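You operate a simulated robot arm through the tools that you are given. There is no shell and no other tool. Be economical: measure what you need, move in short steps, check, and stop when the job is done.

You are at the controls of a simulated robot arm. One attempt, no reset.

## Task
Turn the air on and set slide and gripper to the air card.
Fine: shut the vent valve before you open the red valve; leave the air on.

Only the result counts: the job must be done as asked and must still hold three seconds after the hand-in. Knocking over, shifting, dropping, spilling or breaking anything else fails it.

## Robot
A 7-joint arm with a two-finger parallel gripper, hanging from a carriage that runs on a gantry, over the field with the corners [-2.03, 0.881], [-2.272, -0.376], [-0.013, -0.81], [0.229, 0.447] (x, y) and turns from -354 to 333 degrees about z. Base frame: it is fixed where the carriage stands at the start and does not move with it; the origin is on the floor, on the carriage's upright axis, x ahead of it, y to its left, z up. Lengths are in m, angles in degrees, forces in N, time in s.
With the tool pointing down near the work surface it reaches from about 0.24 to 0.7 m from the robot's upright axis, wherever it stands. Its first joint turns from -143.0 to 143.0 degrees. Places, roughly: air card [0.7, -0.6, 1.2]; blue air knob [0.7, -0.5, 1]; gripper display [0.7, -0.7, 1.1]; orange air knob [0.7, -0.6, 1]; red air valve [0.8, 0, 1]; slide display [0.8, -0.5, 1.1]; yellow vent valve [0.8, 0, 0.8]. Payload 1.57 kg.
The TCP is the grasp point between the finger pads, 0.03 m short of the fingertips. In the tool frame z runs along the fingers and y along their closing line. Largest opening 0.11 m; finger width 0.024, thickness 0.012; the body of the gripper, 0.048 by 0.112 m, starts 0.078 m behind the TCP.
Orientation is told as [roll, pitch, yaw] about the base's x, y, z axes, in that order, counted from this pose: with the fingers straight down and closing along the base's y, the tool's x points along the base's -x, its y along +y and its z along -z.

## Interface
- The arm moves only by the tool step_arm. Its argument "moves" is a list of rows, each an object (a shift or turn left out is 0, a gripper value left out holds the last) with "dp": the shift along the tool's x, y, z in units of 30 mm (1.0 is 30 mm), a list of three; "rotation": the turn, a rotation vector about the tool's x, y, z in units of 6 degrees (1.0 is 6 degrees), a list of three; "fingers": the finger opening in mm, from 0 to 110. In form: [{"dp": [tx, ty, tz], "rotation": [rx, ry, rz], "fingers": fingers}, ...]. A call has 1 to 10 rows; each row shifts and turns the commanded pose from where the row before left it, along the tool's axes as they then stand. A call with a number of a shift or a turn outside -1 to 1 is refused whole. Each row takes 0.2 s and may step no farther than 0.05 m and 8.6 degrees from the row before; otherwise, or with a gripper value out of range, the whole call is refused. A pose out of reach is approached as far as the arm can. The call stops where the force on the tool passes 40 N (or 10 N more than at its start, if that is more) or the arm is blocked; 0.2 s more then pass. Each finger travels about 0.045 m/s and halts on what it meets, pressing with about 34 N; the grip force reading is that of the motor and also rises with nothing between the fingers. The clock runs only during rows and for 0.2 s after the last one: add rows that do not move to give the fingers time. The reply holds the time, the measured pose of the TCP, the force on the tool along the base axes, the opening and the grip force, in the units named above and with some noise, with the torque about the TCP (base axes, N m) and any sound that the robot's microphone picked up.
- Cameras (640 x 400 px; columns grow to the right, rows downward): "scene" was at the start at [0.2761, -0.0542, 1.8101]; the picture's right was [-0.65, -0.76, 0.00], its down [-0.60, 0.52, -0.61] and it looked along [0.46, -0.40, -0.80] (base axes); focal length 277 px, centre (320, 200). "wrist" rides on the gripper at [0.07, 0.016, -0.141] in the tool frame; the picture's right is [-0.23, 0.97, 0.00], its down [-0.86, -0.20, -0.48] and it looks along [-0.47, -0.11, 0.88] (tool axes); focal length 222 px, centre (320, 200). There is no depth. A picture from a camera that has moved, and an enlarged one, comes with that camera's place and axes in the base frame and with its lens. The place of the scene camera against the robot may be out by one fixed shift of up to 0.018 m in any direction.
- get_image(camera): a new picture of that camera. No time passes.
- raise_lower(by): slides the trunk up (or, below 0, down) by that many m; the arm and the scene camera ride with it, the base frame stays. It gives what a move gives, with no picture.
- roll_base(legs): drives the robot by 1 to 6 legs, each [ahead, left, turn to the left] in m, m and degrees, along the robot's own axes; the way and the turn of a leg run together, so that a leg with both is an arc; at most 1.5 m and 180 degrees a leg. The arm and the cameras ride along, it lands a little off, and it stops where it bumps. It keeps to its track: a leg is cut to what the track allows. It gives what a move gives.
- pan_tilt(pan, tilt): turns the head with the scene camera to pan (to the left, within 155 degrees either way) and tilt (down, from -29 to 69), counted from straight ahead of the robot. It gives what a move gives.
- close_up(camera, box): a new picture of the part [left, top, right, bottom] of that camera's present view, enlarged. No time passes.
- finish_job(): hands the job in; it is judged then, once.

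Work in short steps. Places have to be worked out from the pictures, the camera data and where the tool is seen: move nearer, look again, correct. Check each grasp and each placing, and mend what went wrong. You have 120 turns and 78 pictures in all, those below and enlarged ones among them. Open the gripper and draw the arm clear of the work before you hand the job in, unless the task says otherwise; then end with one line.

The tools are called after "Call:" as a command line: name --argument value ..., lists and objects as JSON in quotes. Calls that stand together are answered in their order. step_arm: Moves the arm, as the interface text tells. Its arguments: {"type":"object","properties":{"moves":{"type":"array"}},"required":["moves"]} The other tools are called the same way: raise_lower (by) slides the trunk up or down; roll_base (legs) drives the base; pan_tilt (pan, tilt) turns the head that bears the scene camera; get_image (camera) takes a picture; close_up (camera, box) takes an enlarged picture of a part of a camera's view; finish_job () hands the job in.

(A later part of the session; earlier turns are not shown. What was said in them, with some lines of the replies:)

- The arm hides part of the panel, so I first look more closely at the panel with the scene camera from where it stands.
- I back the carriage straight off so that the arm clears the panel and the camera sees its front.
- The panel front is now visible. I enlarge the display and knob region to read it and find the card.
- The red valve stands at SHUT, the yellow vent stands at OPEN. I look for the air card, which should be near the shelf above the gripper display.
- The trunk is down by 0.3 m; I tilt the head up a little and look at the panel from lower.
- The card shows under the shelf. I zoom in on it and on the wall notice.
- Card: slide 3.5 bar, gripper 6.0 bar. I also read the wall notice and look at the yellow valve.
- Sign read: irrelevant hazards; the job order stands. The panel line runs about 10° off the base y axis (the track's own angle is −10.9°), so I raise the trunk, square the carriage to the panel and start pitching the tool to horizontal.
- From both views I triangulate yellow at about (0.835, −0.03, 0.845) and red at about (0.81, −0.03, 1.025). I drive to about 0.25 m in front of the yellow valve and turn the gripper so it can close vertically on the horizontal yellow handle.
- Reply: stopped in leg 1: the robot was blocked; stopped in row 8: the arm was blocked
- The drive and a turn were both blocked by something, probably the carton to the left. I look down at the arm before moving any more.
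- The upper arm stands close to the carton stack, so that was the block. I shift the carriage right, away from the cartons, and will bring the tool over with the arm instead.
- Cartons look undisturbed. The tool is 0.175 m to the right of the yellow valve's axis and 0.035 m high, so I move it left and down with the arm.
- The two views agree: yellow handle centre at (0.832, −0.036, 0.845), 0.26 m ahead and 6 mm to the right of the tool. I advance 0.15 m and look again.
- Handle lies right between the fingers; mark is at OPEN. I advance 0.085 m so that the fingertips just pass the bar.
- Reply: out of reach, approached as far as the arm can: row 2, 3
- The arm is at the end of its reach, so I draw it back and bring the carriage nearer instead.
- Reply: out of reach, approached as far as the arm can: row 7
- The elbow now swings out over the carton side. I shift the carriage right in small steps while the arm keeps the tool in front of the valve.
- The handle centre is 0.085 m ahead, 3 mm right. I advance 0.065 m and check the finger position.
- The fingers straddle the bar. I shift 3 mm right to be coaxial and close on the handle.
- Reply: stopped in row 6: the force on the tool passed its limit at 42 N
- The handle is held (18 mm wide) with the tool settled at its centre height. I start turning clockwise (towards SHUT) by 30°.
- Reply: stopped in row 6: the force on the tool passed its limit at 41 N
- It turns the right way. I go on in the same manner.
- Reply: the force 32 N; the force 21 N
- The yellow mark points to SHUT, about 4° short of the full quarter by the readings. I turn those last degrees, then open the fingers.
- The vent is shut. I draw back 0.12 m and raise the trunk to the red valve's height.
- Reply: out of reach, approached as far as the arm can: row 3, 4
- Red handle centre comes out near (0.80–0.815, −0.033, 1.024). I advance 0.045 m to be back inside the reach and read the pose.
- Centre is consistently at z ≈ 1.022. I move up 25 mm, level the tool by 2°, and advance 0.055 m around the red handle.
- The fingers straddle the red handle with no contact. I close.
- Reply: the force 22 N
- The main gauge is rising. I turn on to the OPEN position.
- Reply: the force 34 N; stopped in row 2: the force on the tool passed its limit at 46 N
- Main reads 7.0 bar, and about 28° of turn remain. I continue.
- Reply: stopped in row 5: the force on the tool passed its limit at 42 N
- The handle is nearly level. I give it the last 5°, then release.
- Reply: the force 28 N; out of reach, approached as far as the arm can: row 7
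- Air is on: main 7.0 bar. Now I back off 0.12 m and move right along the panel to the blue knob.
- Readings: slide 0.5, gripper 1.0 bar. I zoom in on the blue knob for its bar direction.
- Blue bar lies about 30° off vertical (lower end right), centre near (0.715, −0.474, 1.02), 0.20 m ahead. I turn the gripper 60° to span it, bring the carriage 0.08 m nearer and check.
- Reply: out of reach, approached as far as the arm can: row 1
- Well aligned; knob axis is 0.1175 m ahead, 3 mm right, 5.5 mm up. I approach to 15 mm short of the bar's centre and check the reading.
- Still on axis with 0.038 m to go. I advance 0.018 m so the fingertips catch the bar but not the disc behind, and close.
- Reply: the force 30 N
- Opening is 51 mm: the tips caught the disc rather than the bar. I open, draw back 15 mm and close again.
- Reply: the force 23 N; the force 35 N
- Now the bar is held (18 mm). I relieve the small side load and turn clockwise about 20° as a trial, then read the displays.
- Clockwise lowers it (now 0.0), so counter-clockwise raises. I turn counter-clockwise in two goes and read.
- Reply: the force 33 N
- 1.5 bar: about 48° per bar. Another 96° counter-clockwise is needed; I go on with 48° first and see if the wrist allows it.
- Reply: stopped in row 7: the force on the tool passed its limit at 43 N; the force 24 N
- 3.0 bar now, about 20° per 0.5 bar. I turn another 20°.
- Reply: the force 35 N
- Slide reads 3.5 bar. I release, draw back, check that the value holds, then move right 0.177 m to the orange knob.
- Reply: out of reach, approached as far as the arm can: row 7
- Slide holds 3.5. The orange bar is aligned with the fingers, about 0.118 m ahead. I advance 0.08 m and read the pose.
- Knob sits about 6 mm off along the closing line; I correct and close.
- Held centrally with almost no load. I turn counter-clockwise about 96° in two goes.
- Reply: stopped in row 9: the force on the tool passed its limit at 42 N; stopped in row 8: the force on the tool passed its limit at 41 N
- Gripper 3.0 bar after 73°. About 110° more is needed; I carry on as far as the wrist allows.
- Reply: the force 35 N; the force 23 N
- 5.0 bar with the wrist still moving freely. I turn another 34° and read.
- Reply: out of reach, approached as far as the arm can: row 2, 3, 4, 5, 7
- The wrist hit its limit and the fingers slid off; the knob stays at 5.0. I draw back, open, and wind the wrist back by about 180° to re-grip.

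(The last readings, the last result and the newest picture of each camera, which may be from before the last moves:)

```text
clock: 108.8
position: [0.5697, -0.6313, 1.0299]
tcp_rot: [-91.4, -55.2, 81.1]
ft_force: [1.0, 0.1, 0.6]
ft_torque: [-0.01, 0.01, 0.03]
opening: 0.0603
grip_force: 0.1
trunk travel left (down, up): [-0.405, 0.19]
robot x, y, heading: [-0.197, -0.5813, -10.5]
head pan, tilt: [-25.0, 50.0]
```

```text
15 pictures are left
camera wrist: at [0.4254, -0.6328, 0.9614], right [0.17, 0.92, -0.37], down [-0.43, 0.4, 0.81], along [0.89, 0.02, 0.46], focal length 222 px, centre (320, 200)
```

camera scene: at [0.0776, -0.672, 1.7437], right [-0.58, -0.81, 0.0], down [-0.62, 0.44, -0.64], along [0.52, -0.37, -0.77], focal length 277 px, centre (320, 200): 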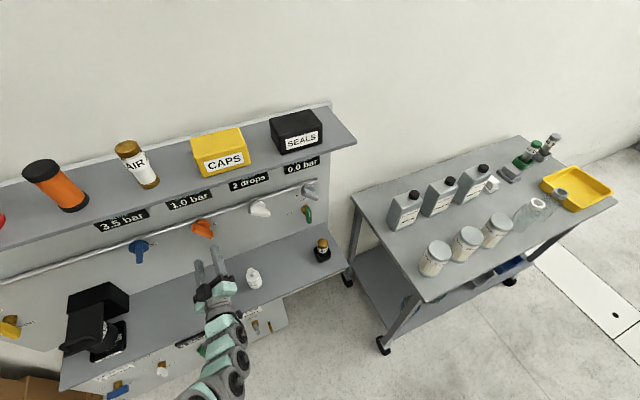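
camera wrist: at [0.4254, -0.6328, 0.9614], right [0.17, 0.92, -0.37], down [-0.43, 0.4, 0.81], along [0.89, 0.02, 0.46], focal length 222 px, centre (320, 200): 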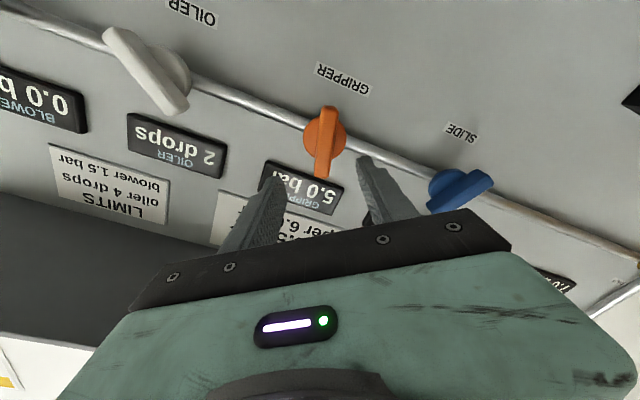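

The bar is now turned about 15–20° clockwise relative to the fingers. I turn 20° more, shift onto the known knob axis (0.6465, −0.6405, 1.020), and advance 0.05 m.

Call:
step_arm --moves '[{"rotation": [0, 0, 1]}, {"rotation": [0, 0, 1]}, {"rotation": [0, 0, 1]}, {"rotation": [0, 0, 0.3]}, {"dp": [0.28, 0.25, 0]}, {"dp": [0, 0, 0.9]}, {"dp": [0, 0, 0.9]}, {}]'

Call:
get_image --camera "wrist"

```text
clock: 110.6
position: [0.6237, -0.6361, 1.0197]
tcp_rot: [-92.8, -75.1, 82.7]
ft_force: [0.3, -0.3, 1.1]
ft_torque: [0.0, -0.01, -0.01]
opening: 0.0602
grip_force: 0.1
trunk travel left (down, up): [-0.405, 0.19]
robot x, y, heading: [-0.2001, -0.5789, -10.4]
head pan, tilt: [-25.0, 50.0]
```

```text
14 pictures are left
camera wrist: at [0.485, -0.6139, 0.9478], right [0.17, 0.98, -0.03], down [-0.48, 0.11, 0.87], along [0.86, -0.14, 0.49], focal length 222 px, centre (320, 200)
```

wrist: 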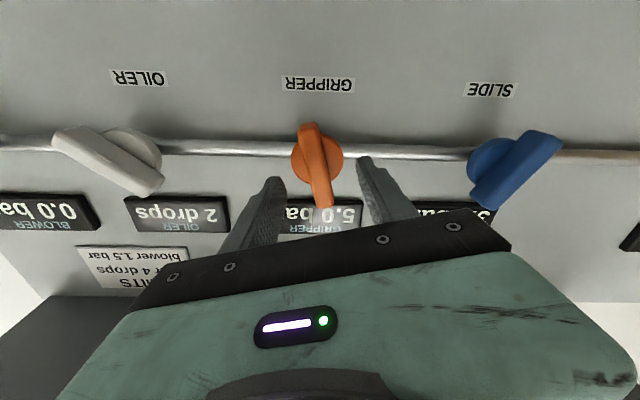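

I had overshot by about 5°; I turn that back, advance 23 mm and close.

Call:
step_arm --moves '[{"rotation": [0, 0, -0.9]}, {"dp": [0, 0, 0.78]}, {}, {"fingers": 0}, {}, {}, {}, {}, {}, {}]'

Call:
close_up --camera "scene" --box '[90, 170, 250, 270]'

```text
clock: 112.8
position: [0.6463, -0.6421, 1.0193]
tcp_rot: [-92.1, -69.7, 81.9]
ft_force: [-2.6, -2.5, 3.7]
ft_torque: [-0.03, -0.13, -0.67]
opening: 0.0178
grip_force: 32.8
trunk travel left (down, up): [-0.405, 0.19]
robot x, y, heading: [-0.1999, -0.5779, -10.6]
head pan, tilt: [-25.0, 50.0]
```

```text
4.00 times, centred on (170, 220) of scene
camera zoom: at [0.078, -0.6722, 1.7438], right [-0.58, -0.81, 0.0], down [-0.62, 0.44, -0.64], along [0.52, -0.37, -0.77], focal length 1106 px, centre (920, 120)
```

zoom: 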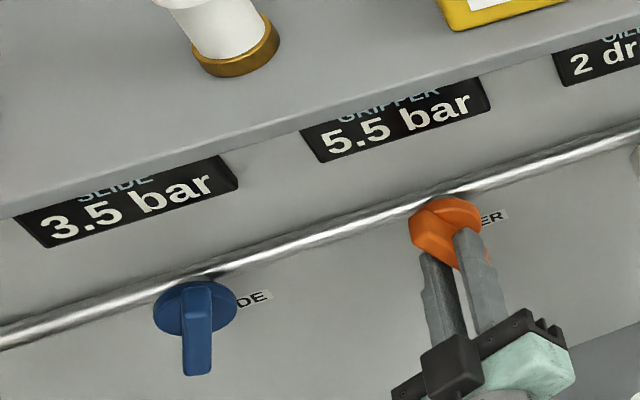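

5.5 bar after the grip. I turn 14° more.

Call:
step_arm --moves '[{"rotation": [0, 0, -0.8]}, {"rotation": [0, 0, -0.8]}, {"rotation": [0, 0, -0.8]}, {}, {}]'

Call:
close_up --camera "scene" --box '[90, 170, 250, 270]'

```text
clock: 114.0
position: [0.6472, -0.6429, 1.0204]
tcp_rot: [-91.3, -55.2, 81.2]
ft_force: [-8.8, -7.5, 8.0]
ft_torque: [-0.01, 0.07, -0.78]
opening: 0.0176
grip_force: 32.0
trunk travel left (down, up): [-0.405, 0.19]
robot x, y, heading: [-0.1995, -0.5801, -10.4]
head pan, tilt: [-25.0, 50.0]
```

```text
4.00 times, centred on (170, 220) of scene
camera zoom: at [0.0778, -0.6725, 1.7437], right [-0.58, -0.81, 0.0], down [-0.62, 0.44, -0.64], along [0.52, -0.37, -0.77], focal length 1106 px, centre (920, 120)
```

zoom: 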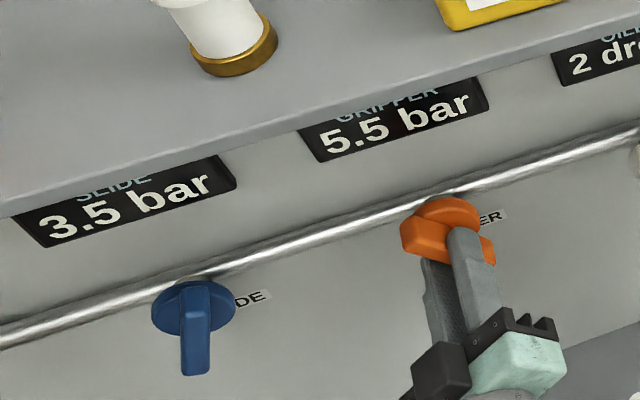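

Still 5.5; the next step should be close. I turn 12° more.

Call:
step_arm --moves '[{"rotation": [0, 0, -0.7]}, {"rotation": [0, 0, -0.7]}, {"rotation": [0, 0, -0.6]}, {}, {}]'

Call:
close_up --camera "scene" --box '[90, 170, 250, 270]'

```text
clock: 115.2
position: [0.6475, -0.6414, 1.0195]
tcp_rot: [-91.0, -43.3, 80.7]
ft_force: [-10.9, -10.6, 12.8]
ft_torque: [-0.05, -0.24, -0.43]
opening: 0.0178
grip_force: 32.7
trunk travel left (down, up): [-0.405, 0.19]
robot x, y, heading: [-0.2017, -0.5819, -10.3]
head pan, tilt: [-25.0, 50.0]
```

```text
4.00 times, centred on (170, 220) of scene
camera zoom: at [0.0779, -0.6727, 1.7438], right [-0.58, -0.81, 0.0], down [-0.62, 0.44, -0.64], along [0.52, -0.37, -0.77], focal length 1106 px, centre (920, 120)
```

zoom: 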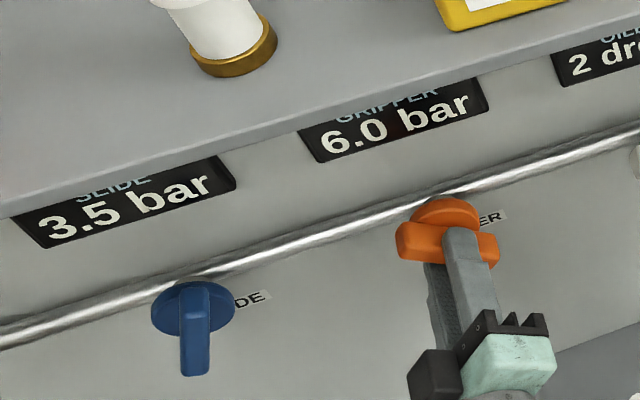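

Gripper 6.0, slide 3.5. I release, draw back, back the carriage off, and check all readings and both valves.

Call:
step_arm --moves '[{"fingers": 60}, {}, {}, {}, {"dp": [0, 0, -1]}, {"dp": [0, 0, -1]}, {}]'

Call:
roll_base --legs '[[-0.25, 0, 0]]'

Call:
pan_tilt --pan 5 --tilt 35

Call:
get_image --camera "scene"

```text
clock: 116.8
position: [0.5862, -0.6285, 1.0195]
tcp_rot: [-91.1, -43.4, 80.8]
ft_force: [-0.7, 0.2, -0.3]
ft_torque: [0.0, 0.0, 0.01]
opening: 0.06
grip_force: 0.0
trunk travel left (down, up): [-0.405, 0.19]
robot x, y, heading: [-0.2004, -0.5826, -10.4]
head pan, tilt: [-25.0, 50.0]
```

```text
clock: 118.6
position: [0.3463, -0.5885, 1.0182]
tcp_rot: [-91.0, -43.5, 80.4]
ft_force: [0.5, 0.2, 0.3]
ft_torque: [-0.04, 0.0, 0.0]
opening: 0.0596
grip_force: 0.0
trunk travel left (down, up): [-0.405, 0.19]
robot x, y, heading: [-0.441, -0.5371, -10.7]
head pan, tilt: [-25.0, 50.0]
```

```text
clock: 119.5
position: [0.3472, -0.5886, 1.0189]
tcp_rot: [-91.0, -43.3, 80.4]
ft_force: [0.6, -0.3, 0.8]
ft_torque: [0.0, -0.01, 0.0]
opening: 0.0601
grip_force: 0.1
trunk travel left (down, up): [-0.405, 0.19]
robot x, y, heading: [-0.443, -0.5335, -10.6]
head pan, tilt: [5.0, 35.0]
```

```text
10 pictures are left
camera scene: at [-0.1373, -0.5922, 1.7654], right [-0.1, -0.99, 0.0], down [-0.57, 0.06, -0.82], along [0.81, -0.08, -0.57], focal length 277 px, centre (320, 200)
```

scene: 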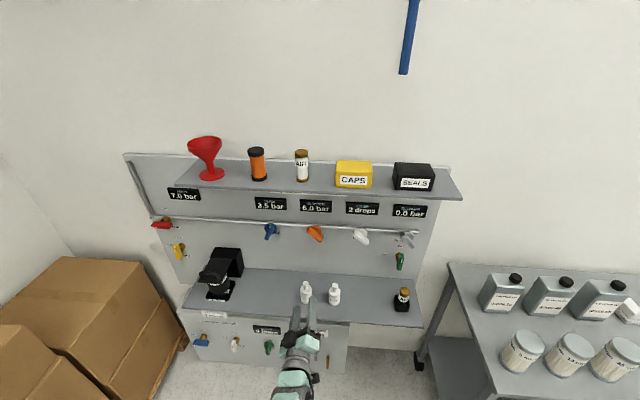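

Call:
close_up --camera "scene" --box '[130, 170, 290, 270]'

Call:
close_up --camera "scene" --box '[240, 180, 400, 280]'

```text
4.00 times, centred on (210, 220) of scene
camera zoom: at [-0.1373, -0.5922, 1.7654], right [-0.1, -0.99, 0.0], down [-0.57, 0.06, -0.82], along [0.81, -0.08, -0.57], focal length 1106 px, centre (760, 120)
```

zoom: 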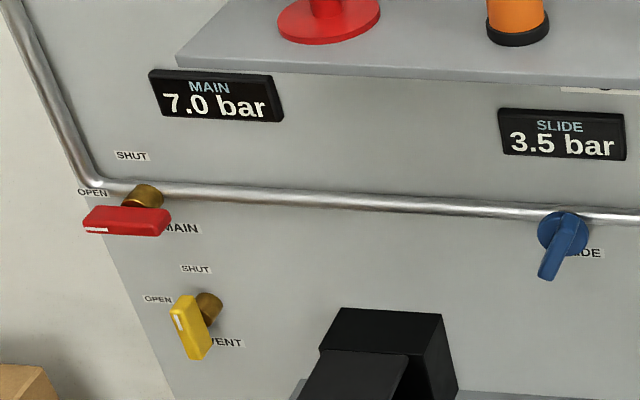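

```text
4.00 times, centred on (320, 230) of scene
camera zoom: at [-0.1373, -0.5922, 1.7654], right [-0.1, -0.99, 0.0], down [-0.57, 0.06, -0.82], along [0.81, -0.08, -0.57], focal length 1106 px, centre (320, 80)
```

zoom: 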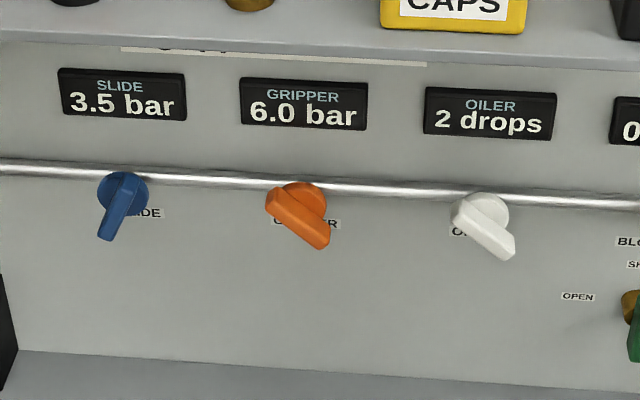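

All is as asked: vent shut, main open at 7.0 bar, slide 3.5, gripper 6.0, arm clear and open. I hand in.

Call:
finish_job

```text
The job is handed in.
```

The air is on with main at 7.0 bar. I shut the vent valve before opening the red valve. Slide is at 3.5 bar and gripper at 6.0 bar, as the air card says. Early on, the carriage and arm were blocked twice next to the carton stack; the rear carton checked as unmoved and the rest looked undisturbed.
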